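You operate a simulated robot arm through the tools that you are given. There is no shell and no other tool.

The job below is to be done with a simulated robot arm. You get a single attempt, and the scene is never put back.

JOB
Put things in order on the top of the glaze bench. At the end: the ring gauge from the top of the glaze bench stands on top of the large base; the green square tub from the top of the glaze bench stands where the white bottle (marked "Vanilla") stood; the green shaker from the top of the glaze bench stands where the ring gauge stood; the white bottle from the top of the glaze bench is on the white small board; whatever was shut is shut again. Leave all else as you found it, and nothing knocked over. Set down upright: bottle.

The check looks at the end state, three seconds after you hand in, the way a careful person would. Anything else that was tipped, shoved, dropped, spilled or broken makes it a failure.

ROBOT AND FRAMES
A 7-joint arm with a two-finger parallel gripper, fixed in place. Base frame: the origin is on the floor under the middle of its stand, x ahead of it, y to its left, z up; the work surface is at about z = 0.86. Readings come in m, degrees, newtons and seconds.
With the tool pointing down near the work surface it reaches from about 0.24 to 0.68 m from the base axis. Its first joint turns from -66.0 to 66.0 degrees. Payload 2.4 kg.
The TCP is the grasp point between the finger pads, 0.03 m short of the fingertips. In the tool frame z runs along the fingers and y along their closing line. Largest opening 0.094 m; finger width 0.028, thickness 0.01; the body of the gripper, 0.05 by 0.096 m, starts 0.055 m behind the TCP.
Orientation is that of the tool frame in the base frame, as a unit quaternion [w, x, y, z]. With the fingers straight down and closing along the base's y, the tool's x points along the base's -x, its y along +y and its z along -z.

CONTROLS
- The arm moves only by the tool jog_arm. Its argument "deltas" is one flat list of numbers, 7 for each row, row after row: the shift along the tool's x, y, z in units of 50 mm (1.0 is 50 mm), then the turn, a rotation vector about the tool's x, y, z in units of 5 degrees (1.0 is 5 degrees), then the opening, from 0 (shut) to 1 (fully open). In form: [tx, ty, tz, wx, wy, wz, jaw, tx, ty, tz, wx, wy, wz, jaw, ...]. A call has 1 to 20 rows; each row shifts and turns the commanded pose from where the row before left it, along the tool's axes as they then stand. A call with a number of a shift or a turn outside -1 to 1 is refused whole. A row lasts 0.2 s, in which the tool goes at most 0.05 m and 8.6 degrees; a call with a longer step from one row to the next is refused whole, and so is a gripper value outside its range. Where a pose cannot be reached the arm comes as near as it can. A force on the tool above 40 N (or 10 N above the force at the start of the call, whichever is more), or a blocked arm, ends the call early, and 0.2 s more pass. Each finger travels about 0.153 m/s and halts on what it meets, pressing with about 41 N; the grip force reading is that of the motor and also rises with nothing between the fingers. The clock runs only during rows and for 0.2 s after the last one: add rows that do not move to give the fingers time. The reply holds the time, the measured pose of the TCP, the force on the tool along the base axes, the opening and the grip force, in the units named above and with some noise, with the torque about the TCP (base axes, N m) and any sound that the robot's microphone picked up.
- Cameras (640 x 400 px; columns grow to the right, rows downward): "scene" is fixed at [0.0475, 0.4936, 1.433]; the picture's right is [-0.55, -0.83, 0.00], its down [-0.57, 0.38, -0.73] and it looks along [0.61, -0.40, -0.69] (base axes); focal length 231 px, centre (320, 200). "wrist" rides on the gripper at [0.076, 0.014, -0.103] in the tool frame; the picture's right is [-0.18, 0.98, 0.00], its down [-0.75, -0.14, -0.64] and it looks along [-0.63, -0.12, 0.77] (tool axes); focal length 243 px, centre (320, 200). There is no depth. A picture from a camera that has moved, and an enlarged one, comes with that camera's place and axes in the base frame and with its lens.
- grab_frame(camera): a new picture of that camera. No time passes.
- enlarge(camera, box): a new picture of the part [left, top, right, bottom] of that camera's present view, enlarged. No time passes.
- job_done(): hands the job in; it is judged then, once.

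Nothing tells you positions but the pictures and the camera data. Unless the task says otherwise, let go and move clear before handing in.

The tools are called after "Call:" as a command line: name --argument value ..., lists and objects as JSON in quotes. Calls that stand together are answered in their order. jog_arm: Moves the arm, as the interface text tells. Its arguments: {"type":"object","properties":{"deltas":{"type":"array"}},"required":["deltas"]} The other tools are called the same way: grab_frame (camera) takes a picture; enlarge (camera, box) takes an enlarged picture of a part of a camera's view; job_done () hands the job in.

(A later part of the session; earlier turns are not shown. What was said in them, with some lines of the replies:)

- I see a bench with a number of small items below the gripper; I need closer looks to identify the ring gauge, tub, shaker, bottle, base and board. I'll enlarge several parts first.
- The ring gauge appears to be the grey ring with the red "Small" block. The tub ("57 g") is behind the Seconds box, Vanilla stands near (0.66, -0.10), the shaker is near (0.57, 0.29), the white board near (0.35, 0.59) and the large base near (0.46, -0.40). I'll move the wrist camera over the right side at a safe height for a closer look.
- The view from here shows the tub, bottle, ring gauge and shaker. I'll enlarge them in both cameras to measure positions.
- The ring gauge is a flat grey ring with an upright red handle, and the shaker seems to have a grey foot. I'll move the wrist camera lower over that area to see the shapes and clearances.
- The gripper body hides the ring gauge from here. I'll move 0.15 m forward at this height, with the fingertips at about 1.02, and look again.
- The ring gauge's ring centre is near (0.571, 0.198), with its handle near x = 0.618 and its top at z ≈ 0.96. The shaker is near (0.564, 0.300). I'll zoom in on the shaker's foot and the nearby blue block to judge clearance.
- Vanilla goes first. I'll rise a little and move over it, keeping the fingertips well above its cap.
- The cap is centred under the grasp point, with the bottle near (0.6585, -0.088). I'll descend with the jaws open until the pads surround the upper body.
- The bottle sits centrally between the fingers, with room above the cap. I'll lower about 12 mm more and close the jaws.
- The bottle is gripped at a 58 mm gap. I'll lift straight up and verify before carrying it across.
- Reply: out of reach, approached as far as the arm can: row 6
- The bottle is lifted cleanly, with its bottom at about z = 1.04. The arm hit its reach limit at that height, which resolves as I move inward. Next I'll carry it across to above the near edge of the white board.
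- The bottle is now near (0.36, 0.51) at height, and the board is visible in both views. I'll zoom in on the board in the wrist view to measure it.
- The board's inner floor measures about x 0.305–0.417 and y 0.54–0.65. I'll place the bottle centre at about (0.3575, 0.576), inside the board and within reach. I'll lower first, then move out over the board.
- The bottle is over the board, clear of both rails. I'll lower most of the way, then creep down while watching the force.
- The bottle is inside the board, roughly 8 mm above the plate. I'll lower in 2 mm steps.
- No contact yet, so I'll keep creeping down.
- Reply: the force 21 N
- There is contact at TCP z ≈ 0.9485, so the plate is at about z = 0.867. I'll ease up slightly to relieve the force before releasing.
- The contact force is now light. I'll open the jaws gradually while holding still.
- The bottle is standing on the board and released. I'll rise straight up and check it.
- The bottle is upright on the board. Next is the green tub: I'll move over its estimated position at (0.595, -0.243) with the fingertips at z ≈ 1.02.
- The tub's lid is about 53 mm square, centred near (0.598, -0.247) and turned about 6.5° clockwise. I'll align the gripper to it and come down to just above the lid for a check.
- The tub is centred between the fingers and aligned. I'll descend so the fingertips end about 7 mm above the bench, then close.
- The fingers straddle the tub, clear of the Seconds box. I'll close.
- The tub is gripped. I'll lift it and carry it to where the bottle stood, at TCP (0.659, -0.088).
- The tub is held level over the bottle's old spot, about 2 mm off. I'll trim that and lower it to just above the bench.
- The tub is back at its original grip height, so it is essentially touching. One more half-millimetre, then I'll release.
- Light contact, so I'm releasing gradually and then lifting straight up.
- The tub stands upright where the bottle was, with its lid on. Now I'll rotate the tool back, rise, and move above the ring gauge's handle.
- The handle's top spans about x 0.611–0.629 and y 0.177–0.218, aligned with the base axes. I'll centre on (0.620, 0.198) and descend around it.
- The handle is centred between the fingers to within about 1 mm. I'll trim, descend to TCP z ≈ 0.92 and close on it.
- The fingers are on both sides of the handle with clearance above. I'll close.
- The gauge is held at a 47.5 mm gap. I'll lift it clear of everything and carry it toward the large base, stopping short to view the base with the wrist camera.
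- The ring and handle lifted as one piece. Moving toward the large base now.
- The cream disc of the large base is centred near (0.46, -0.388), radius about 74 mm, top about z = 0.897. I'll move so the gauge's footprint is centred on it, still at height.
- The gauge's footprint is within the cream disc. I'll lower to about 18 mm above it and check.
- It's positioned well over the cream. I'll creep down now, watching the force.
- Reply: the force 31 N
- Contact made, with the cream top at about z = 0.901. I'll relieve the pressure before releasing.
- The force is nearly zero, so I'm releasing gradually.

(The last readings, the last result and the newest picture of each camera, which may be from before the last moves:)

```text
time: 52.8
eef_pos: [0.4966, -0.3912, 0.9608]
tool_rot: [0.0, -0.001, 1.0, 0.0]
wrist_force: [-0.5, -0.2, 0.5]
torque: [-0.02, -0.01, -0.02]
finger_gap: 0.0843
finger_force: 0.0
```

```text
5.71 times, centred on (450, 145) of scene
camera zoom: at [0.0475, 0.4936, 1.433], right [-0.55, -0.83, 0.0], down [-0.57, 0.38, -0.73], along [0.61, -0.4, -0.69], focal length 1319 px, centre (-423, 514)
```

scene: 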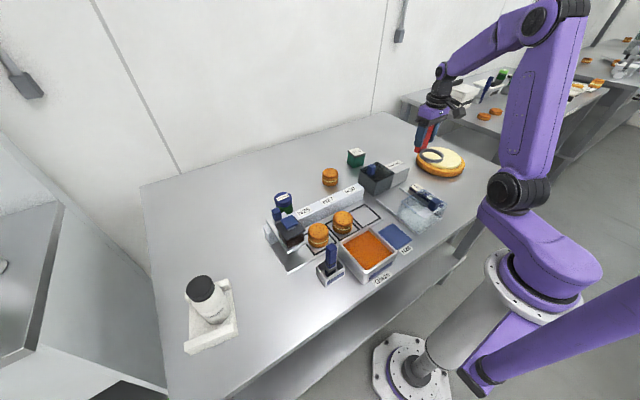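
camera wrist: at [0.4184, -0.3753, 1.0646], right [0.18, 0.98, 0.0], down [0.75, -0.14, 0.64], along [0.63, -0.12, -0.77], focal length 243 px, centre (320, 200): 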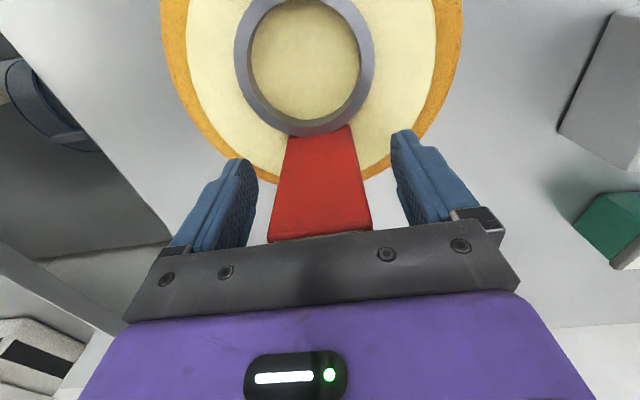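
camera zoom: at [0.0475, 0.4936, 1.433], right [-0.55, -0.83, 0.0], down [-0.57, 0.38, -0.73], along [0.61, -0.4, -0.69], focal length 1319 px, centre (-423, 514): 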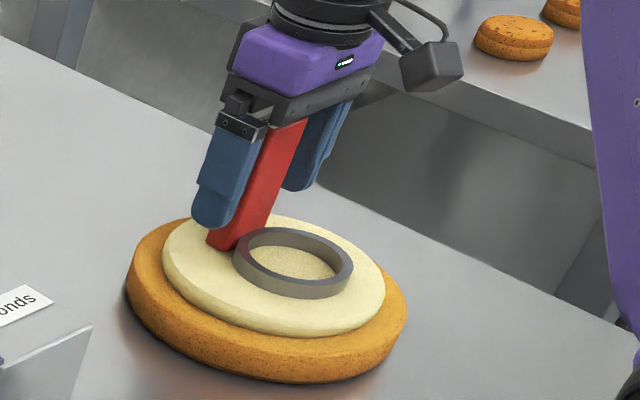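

The gauge is free and standing on the base. Rising straight up.

Call:
jog_arm --deltas '[0, 0, -0.3, 0, 0, 0, 0.9, 0, 0, -0.7, 0, 0, 0, 0.9, 0, 0, -0.8, 0, 0, 0, 0.9, 0, 0, -0.6, 0, 0, 0, 0.9, 0, 0, 0, 0, 0, 0, 0.9]'

Call:
grab_frame --camera "wrist"

Call:
enlarge --camera "scene" --box '[410, 90, 510, 190]'

```text
time: 54.0
eef_pos: [0.4957, -0.3877, 1.0806]
tool_rot: [0.0, 0.0, 1.0, 0.0]
wrist_force: [-0.4, -0.5, -0.4]
torque: [0.02, 0.0, 0.01]
finger_gap: 0.0847
finger_force: 0.0
```

```text
taken
camera wrist: at [0.4195, -0.373, 1.1843], right [0.18, 0.98, 0.0], down [0.75, -0.14, 0.64], along [0.63, -0.12, -0.77], focal length 243 px, centre (320, 200)
```

wrist: 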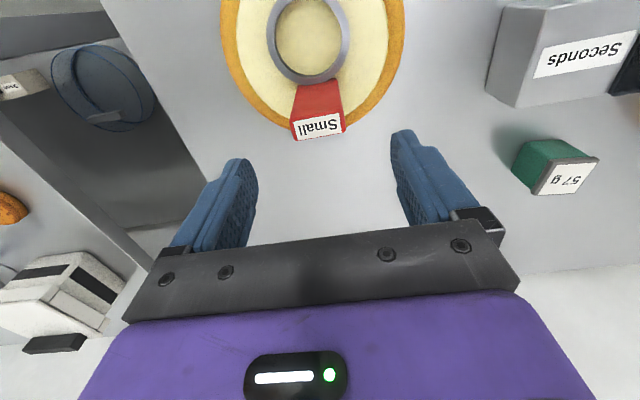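

```text
4.00 times, centred on (460, 140) of scene
camera zoom: at [0.0475, 0.4936, 1.433], right [-0.55, -0.83, 0.0], down [-0.57, 0.38, -0.73], along [0.61, -0.4, -0.69], focal length 923 px, centre (-240, 440)
```

zoom: 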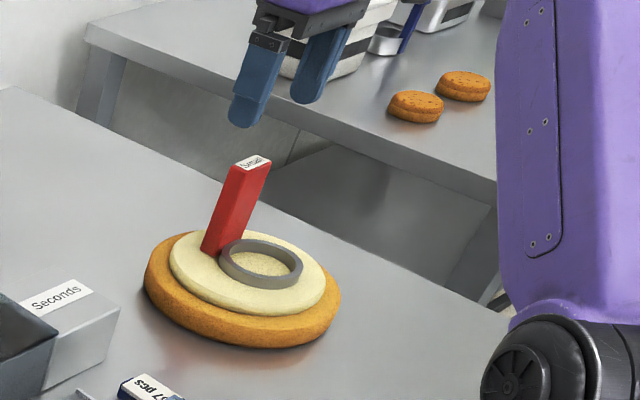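

The ring gauge stands stably on the large base. Last is the shaker: I'll move over it near (0.564, 0.300).

Call:
jog_arm --deltas '[-0.097, 0.983, 0, 0, 0, 0, 1, -0.097, 0.983, 0, 0, 0, 0, 1, -0.097, 0.983, 0, 0, 0, 0, 1, -0.097, 0.983, 0, 0, 0, 0, 1, -0.097, 0.983, 0, 0, 0, 0, 1, -0.097, 0.983, 0, 0, 0, 0, 1, -0.097, 0.983, 0, 0, 0, 0, 1, -0.097, 0.983, 0, 0, 0, 0, 1, -0.097, 0.983, 0, 0, 0, 0, 1, -0.097, 0.983, 0, 0, 0, 0, 1, -0.097, 0.983, 0, 0, 0, 0, 1, -0.097, 0.983, 0, 0, 0, 0, 1, -0.097, 0.983, 0, 0, 0, 0, 1, -0.097, 0.983, 0, 0, 0, 0, 1, 0, 0, 0.6, 0, 0, 0, 1, 0, 0, 0, 0, 0, 0, 1]'

Call:
grab_frame --camera "wrist"

Call:
enlarge --camera "wrist" --box '[220, 40, 440, 200]'

Call:
enlarge --camera "scene" --box '[240, 120, 360, 220]'

```text
time: 57.4
eef_pos: [0.5654, 0.295, 1.0517]
tool_rot: [0.001, 0.001, 1.0, 0.0]
wrist_force: [0.8, 0.8, -0.2]
torque: [-0.01, -0.01, -0.03]
finger_gap: 0.094
finger_force: 0.0
```

```text
taken
camera wrist: at [0.4878, 0.3109, 1.1543], right [0.18, 0.98, 0.0], down [0.75, -0.14, 0.64], along [0.63, -0.12, -0.77], focal length 243 px, centre (320, 200)
```

wrist: 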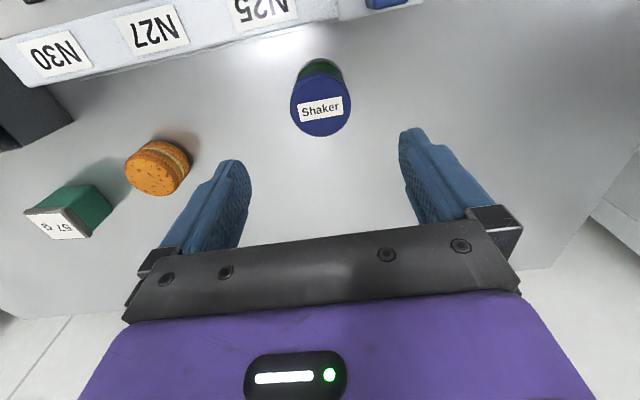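

```text
2.50 times, centred on (330, 120) of wrist
camera zoom: at [0.4878, 0.3109, 1.1543], right [0.18, 0.98, 0.0], down [0.75, -0.14, 0.64], along [0.63, -0.12, -0.77], focal length 606 px, centre (295, 400)
```

zoom: 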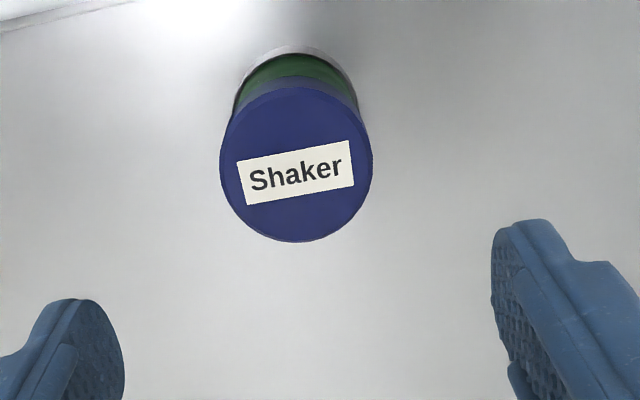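

```text
4.00 times, centred on (300, 170) of scene
camera zoom: at [0.0475, 0.4936, 1.433], right [-0.55, -0.83, 0.0], down [-0.57, 0.38, -0.73], along [0.61, -0.4, -0.69], focal length 923 px, centre (400, 320)
```

zoom: 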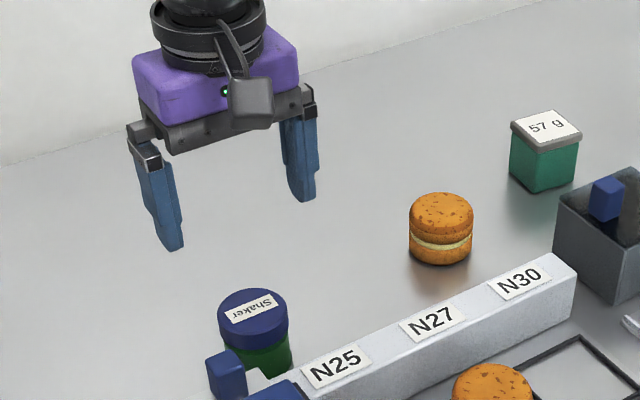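

The shaker's lid is centred under the grasp point at about (0.564, 0.297). I'll descend part way and check.

Call:
jog_arm --deltas '[0, 0, 0.8, 0, 0, 0, 1, 0, 0, 0.7, 0, 0, 0, 1, 0, 0, 0, 0, 0, 0, 1]'

Call:
grab_frame --camera "wrist"

Call:
enlarge --camera "wrist" --box '[220, 50, 440, 220]'

Call:
enlarge --camera "scene" --box '[250, 130, 350, 220]'

```text
time: 58.2
eef_pos: [0.563, 0.2949, 0.9766]
tool_rot: [0.0, -0.001, 1.0, 0.001]
wrist_force: [0.1, 1.0, 0.5]
torque: [-0.03, -0.03, 0.02]
finger_gap: 0.0938
finger_force: 0.0
```

```text
taken
camera wrist: at [0.4869, 0.3107, 1.0799], right [0.18, 0.98, 0.0], down [0.75, -0.14, 0.64], along [0.63, -0.12, -0.77], focal length 243 px, centre (320, 200)
```

wrist: 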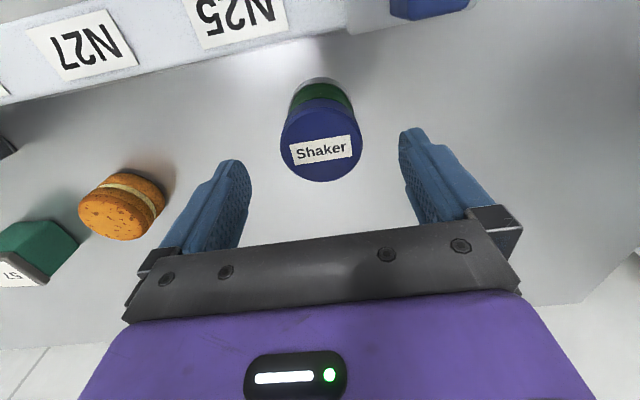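

```text
2.35 times, centred on (330, 135) of wrist
camera zoom: at [0.4869, 0.3107, 1.0799], right [0.18, 0.98, 0.0], down [0.75, -0.14, 0.64], along [0.63, -0.12, -0.77], focal length 571 px, centre (296, 353)
```

zoom: 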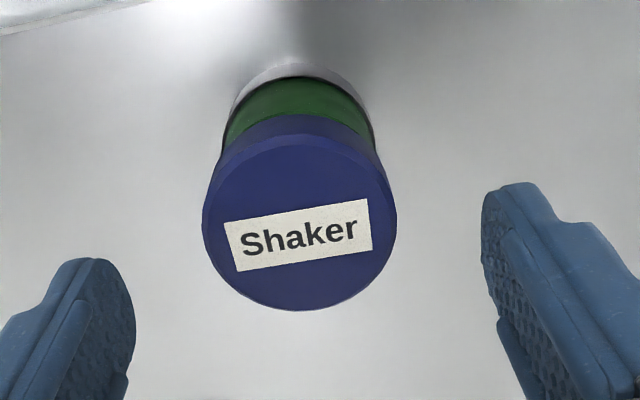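

```text
4.44 times, centred on (300, 175) of scene
camera zoom: at [0.0475, 0.4936, 1.433], right [-0.55, -0.83, 0.0], down [-0.57, 0.38, -0.73], along [0.61, -0.4, -0.69], focal length 1026 px, centre (409, 311)
```

zoom: 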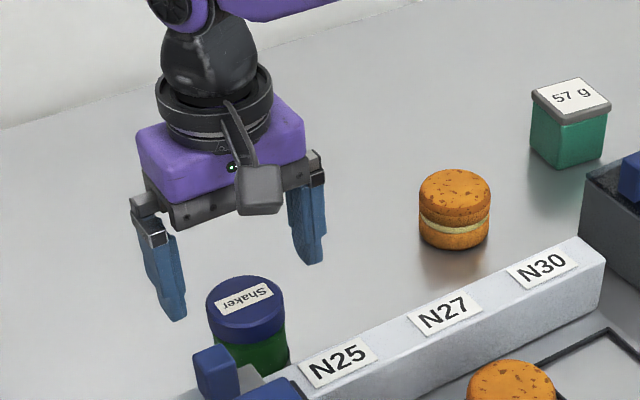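

The shaker is centred between the fingers. I'll descend to TCP z ≈ 0.898 and close.

Call:
jog_arm --deltas '[0, 0.02, 0.6, 0, 0, 0, 1, 0, 0, 0.6, 0, 0, 0, 1, 0, 0, 0.38, 0, 0, 0, 1, 0, 0, 0, 0, 0, 0, 1]'

Call:
grab_frame --camera "wrist"

Call:
enlarge --camera "scene" --box '[250, 140, 350, 230]'

```text
time: 59.2
eef_pos: [0.5638, 0.2969, 0.8974]
tool_rot: [0.0, -0.001, 1.0, 0.0]
wrist_force: [0.3, 0.0, 0.1]
torque: [0.02, 0.0, 0.01]
finger_gap: 0.0941
finger_force: 0.1
```

```text
taken
camera wrist: at [0.4871, 0.3123, 1.0], right [0.18, 0.98, 0.0], down [0.75, -0.14, 0.64], along [0.63, -0.12, -0.77], focal length 243 px, centre (320, 200)
```

wrist: 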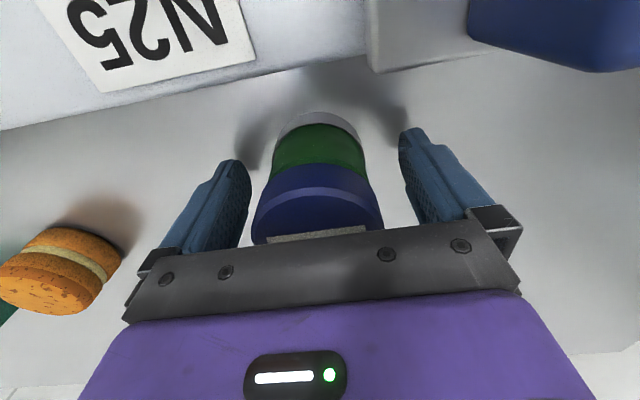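

```text
4.44 times, centred on (300, 185) of scene
camera zoom: at [0.0475, 0.4936, 1.433], right [-0.55, -0.83, 0.0], down [-0.57, 0.38, -0.73], along [0.61, -0.4, -0.69], focal length 1026 px, centre (409, 267)
```

zoom: 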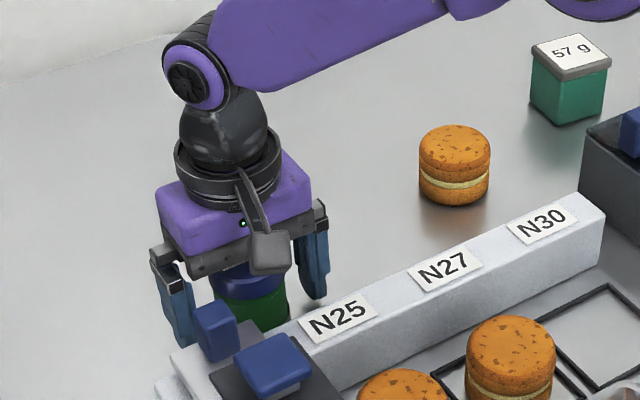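

Call:
enlarge --camera "wrist" --box '[230, 90, 410, 250]'

Call:
jog_arm --deltas '[0, 0, 0, 0, 0, 0, 0.4, 0, 0, 0, 0, 0, 0, 0.4, 0, 0, 0, 0, 0, 0, 0.4]'

Call:
enlarge --camera "wrist" --box '[230, 90, 410, 250]'

```text
2.50 times, centred on (320, 170) of wrist
camera zoom: at [0.4871, 0.3123, 1.0], right [0.18, 0.98, 0.0], down [0.75, -0.14, 0.64], along [0.63, -0.12, -0.77], focal length 606 px, centre (320, 275)
```

zoom: 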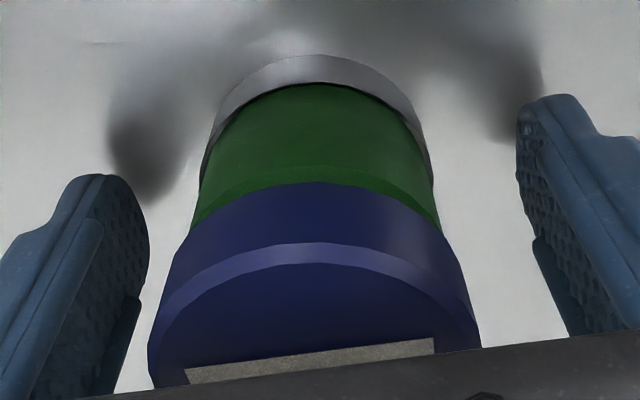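

```text
time: 60.0
eef_pos: [0.5638, 0.2962, 0.8975]
tool_rot: [0.0, 0.0, 1.0, 0.0]
wrist_force: [-1.2, 0.1, 0.0]
torque: [-0.01, 0.02, 0.02]
finger_gap: 0.0552
finger_force: 41.2
```

```text
2.50 times, centred on (320, 170) of wrist
camera zoom: at [0.4871, 0.3122, 1.0002], right [0.18, 0.98, 0.0], down [0.75, -0.14, 0.64], along [0.63, -0.12, -0.77], focal length 606 px, centre (320, 275)
```

zoom: 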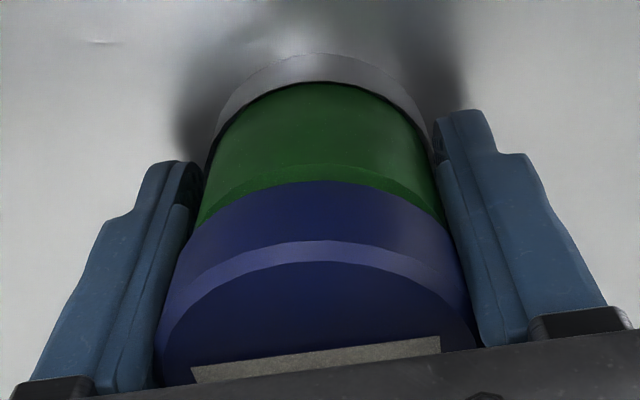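

The shaker is gripped at a 55 mm gap. I'll lift straight up a little and check whether the grey foot comes with it.

Call:
jog_arm --deltas '[0, 0, -0.15, 0, 0, 0, 0.4, 0, 0, -0.3, 0, 0, 0, 0.4, 0, 0, -0.35, 0, 0, 0, 0.4, 0, 0, 0, 0, 0, 0, 0.4]'

Call:
grab_frame --camera "wrist"

Call:
enlarge --camera "wrist" --box '[230, 60, 410, 220]'

Call:
enlarge --camera "scene" --box '[250, 140, 330, 220]'

```text
time: 61.0
eef_pos: [0.5652, 0.2966, 0.9372]
tool_rot: [0.0, 0.0, 1.0, -0.001]
wrist_force: [0.1, 0.2, -0.7]
torque: [0.0, 0.0, 0.04]
finger_gap: 0.0551
finger_force: 41.1
```

```text
taken
camera wrist: at [0.4878, 0.3129, 1.0404], right [0.18, 0.98, 0.0], down [0.75, -0.14, 0.64], along [0.63, -0.12, -0.77], focal length 243 px, centre (320, 200)
```

wrist: 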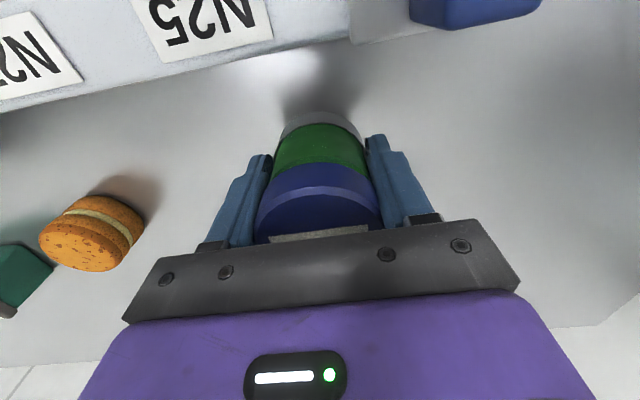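

```text
2.50 times, centred on (320, 140) of wrist
camera zoom: at [0.4878, 0.3129, 1.0404], right [0.18, 0.98, 0.0], down [0.75, -0.14, 0.64], along [0.63, -0.12, -0.77], focal length 606 px, centre (320, 350)
```

zoom: 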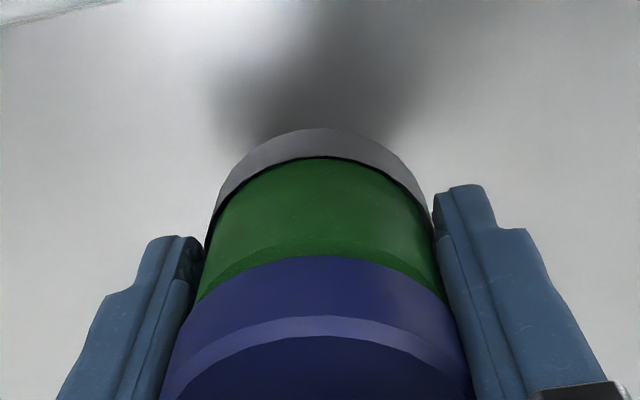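

```text
5.00 times, centred on (290, 180) of scene
camera zoom: at [0.0475, 0.4936, 1.433], right [-0.55, -0.83, 0.0], down [-0.57, 0.38, -0.73], along [0.61, -0.4, -0.69], focal length 1154 px, centre (470, 300)
```

zoom: 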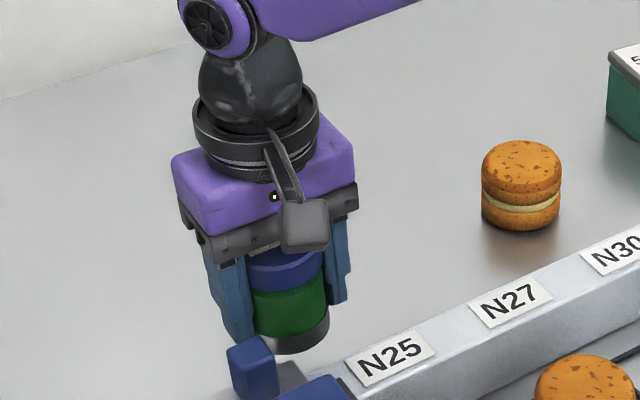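

The grey foot is part of the shaker. I'll carry it to where the ring gauge stood, at about (0.577, 0.198), and lower to just above the bench.

Call:
jog_arm --deltas '[-0.087, -0.673, 0, 0, 0, 0, 0.4, -0.087, -0.673, 0, 0, 0, 0, 0.4, -0.087, -0.673, 0, 0, 0, 0, 0.4, 0, 0, 0, 0, 0, 0, 0.4]'

Call:
grab_frame --camera "wrist"

Call:
enlarge --camera "scene" --box '[250, 130, 350, 220]'

```text
time: 62.0
eef_pos: [0.5756, 0.197, 0.9336]
tool_rot: [0.0, -0.001, 1.0, 0.0]
wrist_force: [0.6, -0.9, -1.1]
torque: [0.02, -0.01, 0.01]
finger_gap: 0.0551
finger_force: 41.0
```

```text
taken
camera wrist: at [0.4991, 0.2123, 1.0374], right [0.18, 0.98, 0.0], down [0.75, -0.14, 0.64], along [0.63, -0.12, -0.77], focal length 243 px, centre (320, 200)
```

wrist: 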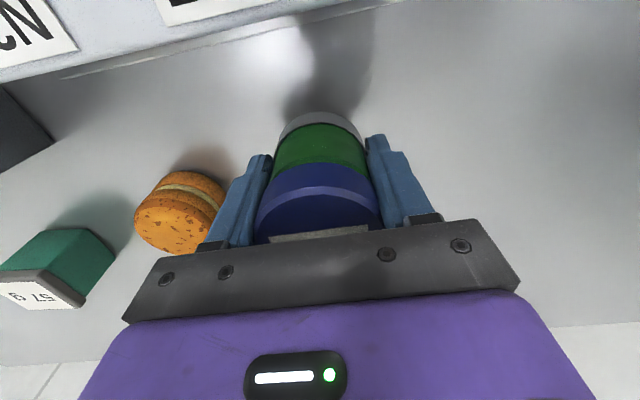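

```text
4.44 times, centred on (300, 175) of scene
camera zoom: at [0.0475, 0.4936, 1.433], right [-0.55, -0.83, 0.0], down [-0.57, 0.38, -0.73], along [0.61, -0.4, -0.69], focal length 1026 px, centre (409, 311)
```

zoom: 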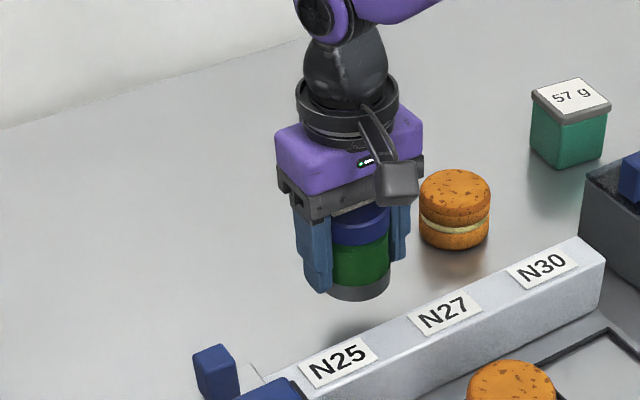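

The shaker is over the gauge's old spot. I'll lower to about 5 mm above the bench, then creep.

Call:
jog_arm --deltas '[-0.03, 0, 0.3, 0, 0, 0, 0.4, 0, 0, 0.3, 0, 0, 0, 0.4, 0, 0, 0, 0, 0, 0, 0.4]'

Call:
grab_frame --camera "wrist"

```text
time: 62.8
eef_pos: [0.578, 0.1967, 0.9062]
tool_rot: [0.0, 0.0, 1.0, 0.0]
wrist_force: [-0.4, 0.4, -0.3]
torque: [-0.01, -0.01, 0.01]
finger_gap: 0.0551
finger_force: 41.3
```

```text
taken
camera wrist: at [0.5007, 0.2127, 1.0095], right [0.18, 0.98, 0.0], down [0.75, -0.14, 0.64], along [0.63, -0.12, -0.77], focal length 243 px, centre (320, 200)
```

wrist: 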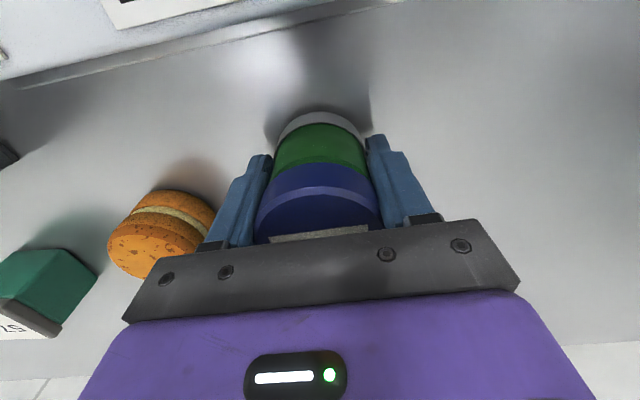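

Call:
jog_arm --deltas '[0, 0, 0.08, 0, 0, 0, 0.4, 0, 0, 0.06, 0, 0, 0, 0.4, 0, 0, 0, 0, 0, 0, 0.4, 0, 0, 0, 0, 0, 0, 0.4]'

Call:
grab_frame --camera "wrist"

```text
time: 63.8
eef_pos: [0.5767, 0.1961, 0.8999]
tool_rot: [0.0, 0.0, 1.0, 0.001]
wrist_force: [-0.4, -0.1, -1.5]
torque: [-0.05, 0.03, 0.02]
finger_gap: 0.0554
finger_force: 40.9
```

```text
taken
camera wrist: at [0.5005, 0.2121, 1.0023], right [0.18, 0.98, 0.0], down [0.75, -0.14, 0.64], along [0.63, -0.12, -0.77], focal length 243 px, centre (320, 200)
```

wrist: 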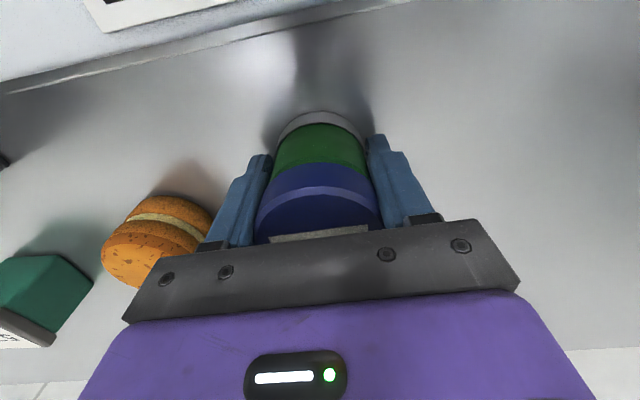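

About 2 mm remain, so I'll creep to contact.

Call:
jog_arm --deltas '[0, 0, 0.025, 0, 0, 0, 0.4, 0, 0, 0.012, 0, 0, 0, 0.4, 0, 0, 0, 0, 0, 0, 0.4]'

```text
time: 64.6
eef_pos: [0.5778, 0.1972, 0.8987]
tool_rot: [0.0, 0.0, 1.0, 0.001]
wrist_force: [0.1, -0.5, -1.3]
torque: [-0.04, 0.03, 0.0]
finger_gap: 0.0553
finger_force: 40.8
```

Call:
jog_arm --deltas '[0, 0, 0.012, 0, 0, 0, 0.4, 0, 0, 0, 0, 0, 0, 0.4]'

Call:
grab_frame --camera "wrist"

```text
time: 65.2
eef_pos: [0.5765, 0.1972, 0.8977]
tool_rot: [0.0, 0.0, 1.0, 0.0]
wrist_force: [0.9, 0.7, -0.9]
torque: [0.0, 0.02, -0.01]
finger_gap: 0.0551
finger_force: 40.6
```

```text
taken
camera wrist: at [0.5007, 0.2126, 1.0006], right [0.18, 0.98, 0.0], down [0.75, -0.14, 0.64], along [0.63, -0.12, -0.77], focal length 243 px, centre (320, 200)
```

wrist: 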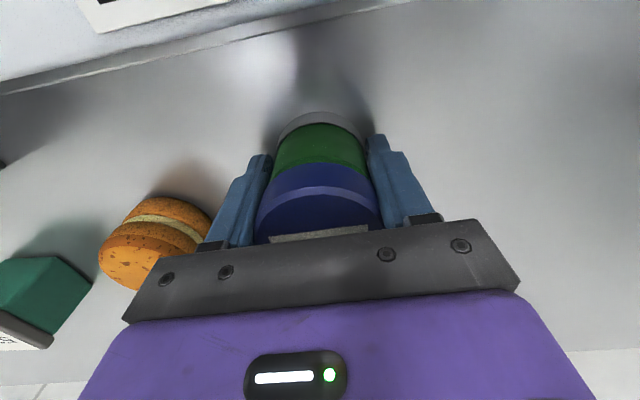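

Call:
jog_arm --deltas '[0, 0, 0.014, 0, 0, 0, 0.4, 0, 0, 0, 0, 0, 0, 0.4]'

```text
time: 65.8
eef_pos: [0.5775, 0.197, 0.8975]
tool_rot: [0.0, 0.0, 1.0, 0.0]
wrist_force: [-1.9, -1.0, 3.6]
torque: [0.01, 0.05, -0.01]
finger_gap: 0.0552
finger_force: 41.0
```

Light contact, so I'll release gradually and rise straight up.

Call:
jog_arm --deltas '[0, 0, 0, 0, 0, 0, 0.6, 0, 0, 0, 0, 0, 0, 0.65, 0, 0, 0, 0, 0, 0, 0.75, 0, 0, 0, 0, 0, 0, 0.9, 0, 0, 0, 0, 0, 0, 0.9, 0, 0, -0.3, 0, 0, 0, 0.9, 0, 0, -0.7, 0, 0, 0, 0.9, 0, 0, -0.8, 0, 0, 0, 0.9, 0, 0, -0.8, 0, 0, 0, 0.9, 0, 0, 0, 0, 0, 0, 0.9]'

Call:
grab_frame --camera "wrist"

Call:
grab_frame --camera "scene"

Call:
enlarge --camera "scene" --box '[250, 130, 370, 230]'

```text
time: 68.0
eef_pos: [0.5776, 0.1951, 1.0274]
tool_rot: [0.0, -0.001, 1.0, 0.0]
wrist_force: [-0.1, 0.0, -1.0]
torque: [0.01, -0.02, -0.02]
finger_gap: 0.0846
finger_force: 0.1
```

```text
taken
camera wrist: at [0.5012, 0.2118, 1.1304], right [0.18, 0.98, 0.0], down [0.75, -0.14, 0.64], along [0.63, -0.12, -0.77], focal length 243 px, centre (320, 200)
```

wrist: 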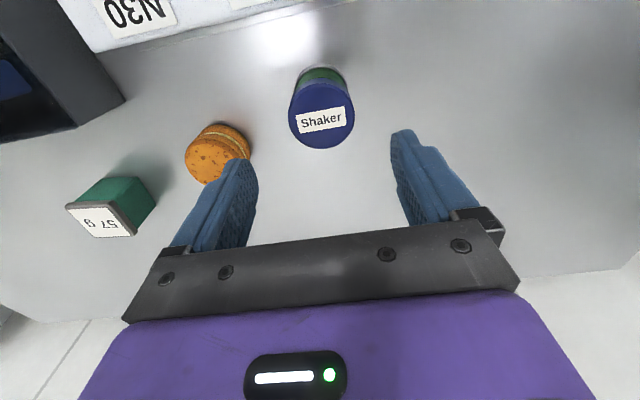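

```text
taken
```

scene: 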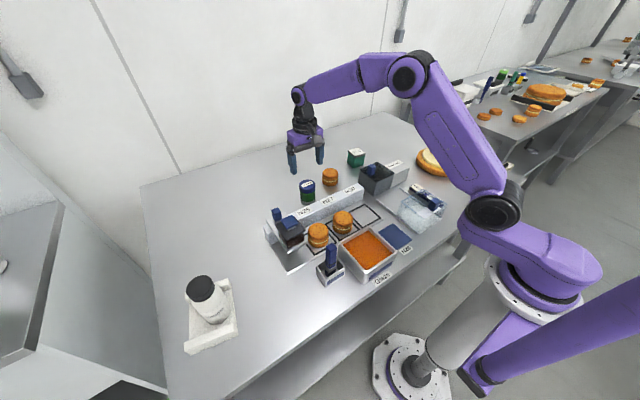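

```text
4.00 times, centred on (310, 180) of scene
camera zoom: at [0.0475, 0.4936, 1.433], right [-0.55, -0.83, 0.0], down [-0.57, 0.38, -0.73], along [0.61, -0.4, -0.69], focal length 923 px, centre (360, 280)
```

zoom: 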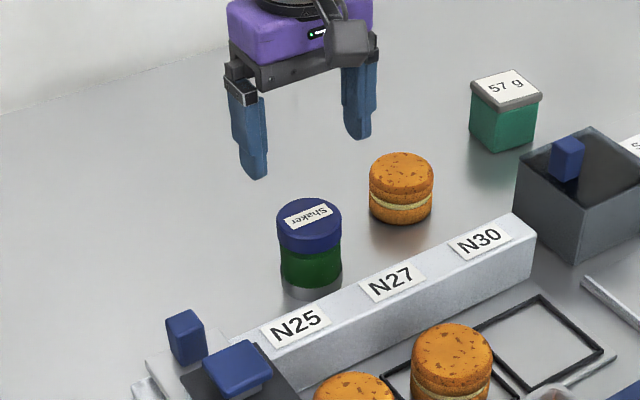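

All four items appear placed. I'll retract to a pose like the start and do a full final inspection.

Call:
jog_arm --deltas '[0, 0, -0.8, 0, 0, 0, 1, 0, 0, -0.8, 0, 0, 0, 1, 0.9, 0, 0, 0, 0, 0, 1, 0.9, 0, 0, 0, 0, 0, 1, 0.9, -0.2, 0, 0, 0, 0, 1, 0.9, -0.3, -0.3, 0, 0, 0, 1, 0, 0, -0.8, 0, 0, 0, 1, 0, 0, 0, 0, 0, 0, 1]'

Call:
grab_frame --camera "wrist"

Call:
grab_frame --camera "scene"

Call:
enlarge --camera "scene" --box '[260, 120, 480, 280]'

Call:
enlarge --camera "scene" --box '[170, 260, 260, 360]'

Call:
enlarge --camera "scene" --box '[400, 110, 500, 200]'

```text
time: 69.8
eef_pos: [0.4018, 0.1719, 1.1613]
tool_rot: [0.0, 0.001, 1.0, 0.0]
wrist_force: [0.5, -0.5, -0.2]
torque: [0.0, -0.02, -0.01]
finger_gap: 0.0939
finger_force: 0.0
```

```text
taken
camera wrist: at [0.324, 0.1883, 1.2639], right [0.18, 0.98, 0.0], down [0.75, -0.14, 0.64], along [0.63, -0.12, -0.77], focal length 243 px, centre (320, 200)
```

wrist: 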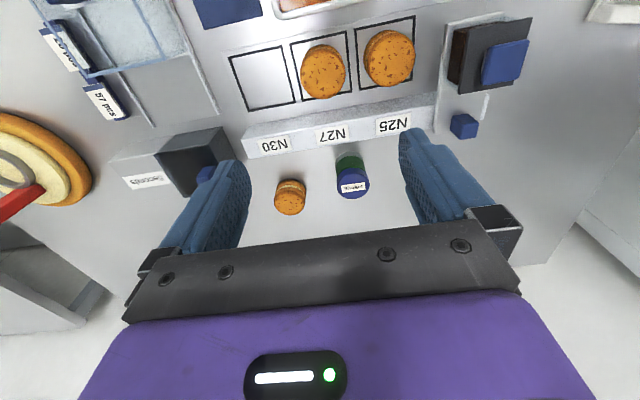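

```text
taken
```

scene: 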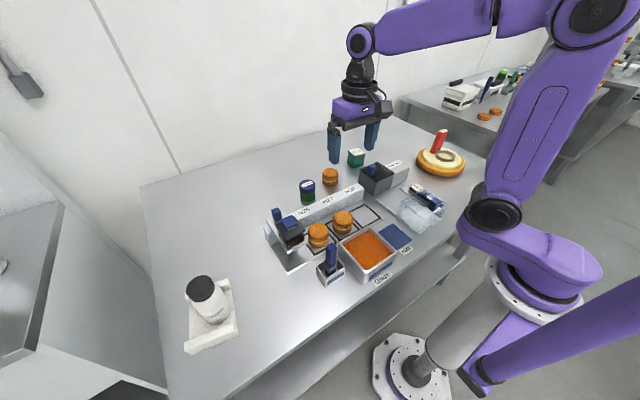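

```text
2.50 times, centred on (370, 200) of scene
camera zoom: at [0.0475, 0.4936, 1.433], right [-0.55, -0.83, 0.0], down [-0.57, 0.38, -0.73], along [0.61, -0.4, -0.69], focal length 577 px, centre (195, 200)
```

zoom: 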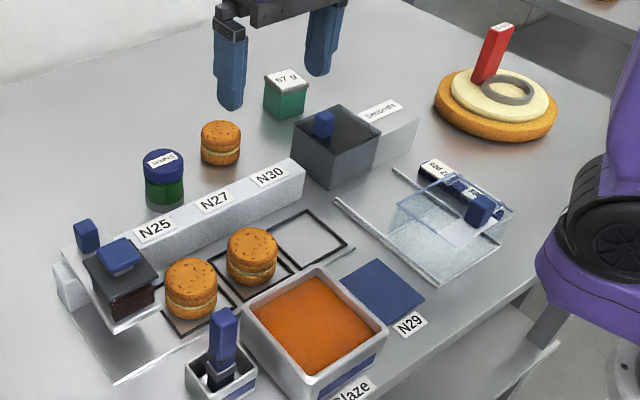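

```text
4.00 times, centred on (215, 310) of scene
camera zoom: at [0.0475, 0.4936, 1.433], right [-0.55, -0.83, 0.0], down [-0.57, 0.38, -0.73], along [0.61, -0.4, -0.69], focal length 923 px, centre (740, -240)
```

zoom: 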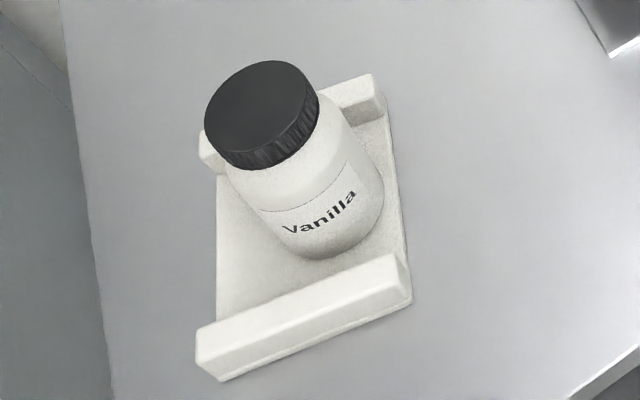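

```text
4.44 times, centred on (450, 155) of scene
camera zoom: at [0.0475, 0.4936, 1.433], right [-0.55, -0.83, 0.0], down [-0.57, 0.38, -0.73], along [0.61, -0.4, -0.69], focal length 1026 px, centre (-258, 400)
```

zoom: 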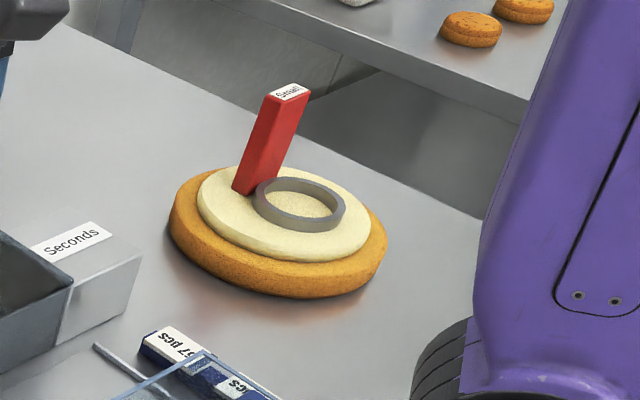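

The final check shows all four placements made:
- The bottle is upright on the white board.
- The tub, with its lid on, stands where the bottle was.
- The shaker stands where the ring gauge was.
- The ring gauge stands on the large base.

Everything else looks as it was at the start. The gripper is empty and clear, so I'm handing in.

Call:
job_done

```text
The job is handed in.
```

The four items are where the job asked for them, and I've handed it in. The result of the check hasn't come back. Positions below are in metres, x then y, in the base frame.

- **White bottle (Vanilla):** upright on the white small board at about (0.358, 0.576), between the two rails. It sits toward the end of the board nearest the robot, because the middle of the board is past the arm's reach.
- **Green square tub:** at about (0.659, -0.089), where the bottle stood, with its lid still on. I kept it turned about 6.5° clockwise, as I found it.
- **Ring gauge:** standing on the cream top of the large base, inside the cream disc. I took the "large base" to be the big round orange one with the cream top.
- **Green shaker:** at about (0.577, 0.197), where the ring gauge stood. I aimed between the centre of the gauge's ring and the centre of its whole footprint.

In the last pictures nothing is knocked over. The large base and the board are where they were at the start, and the rest of the bench looks unchanged. I didn't open anything, so nothing needed shutting again. The gripper is empty and clear of the bench.
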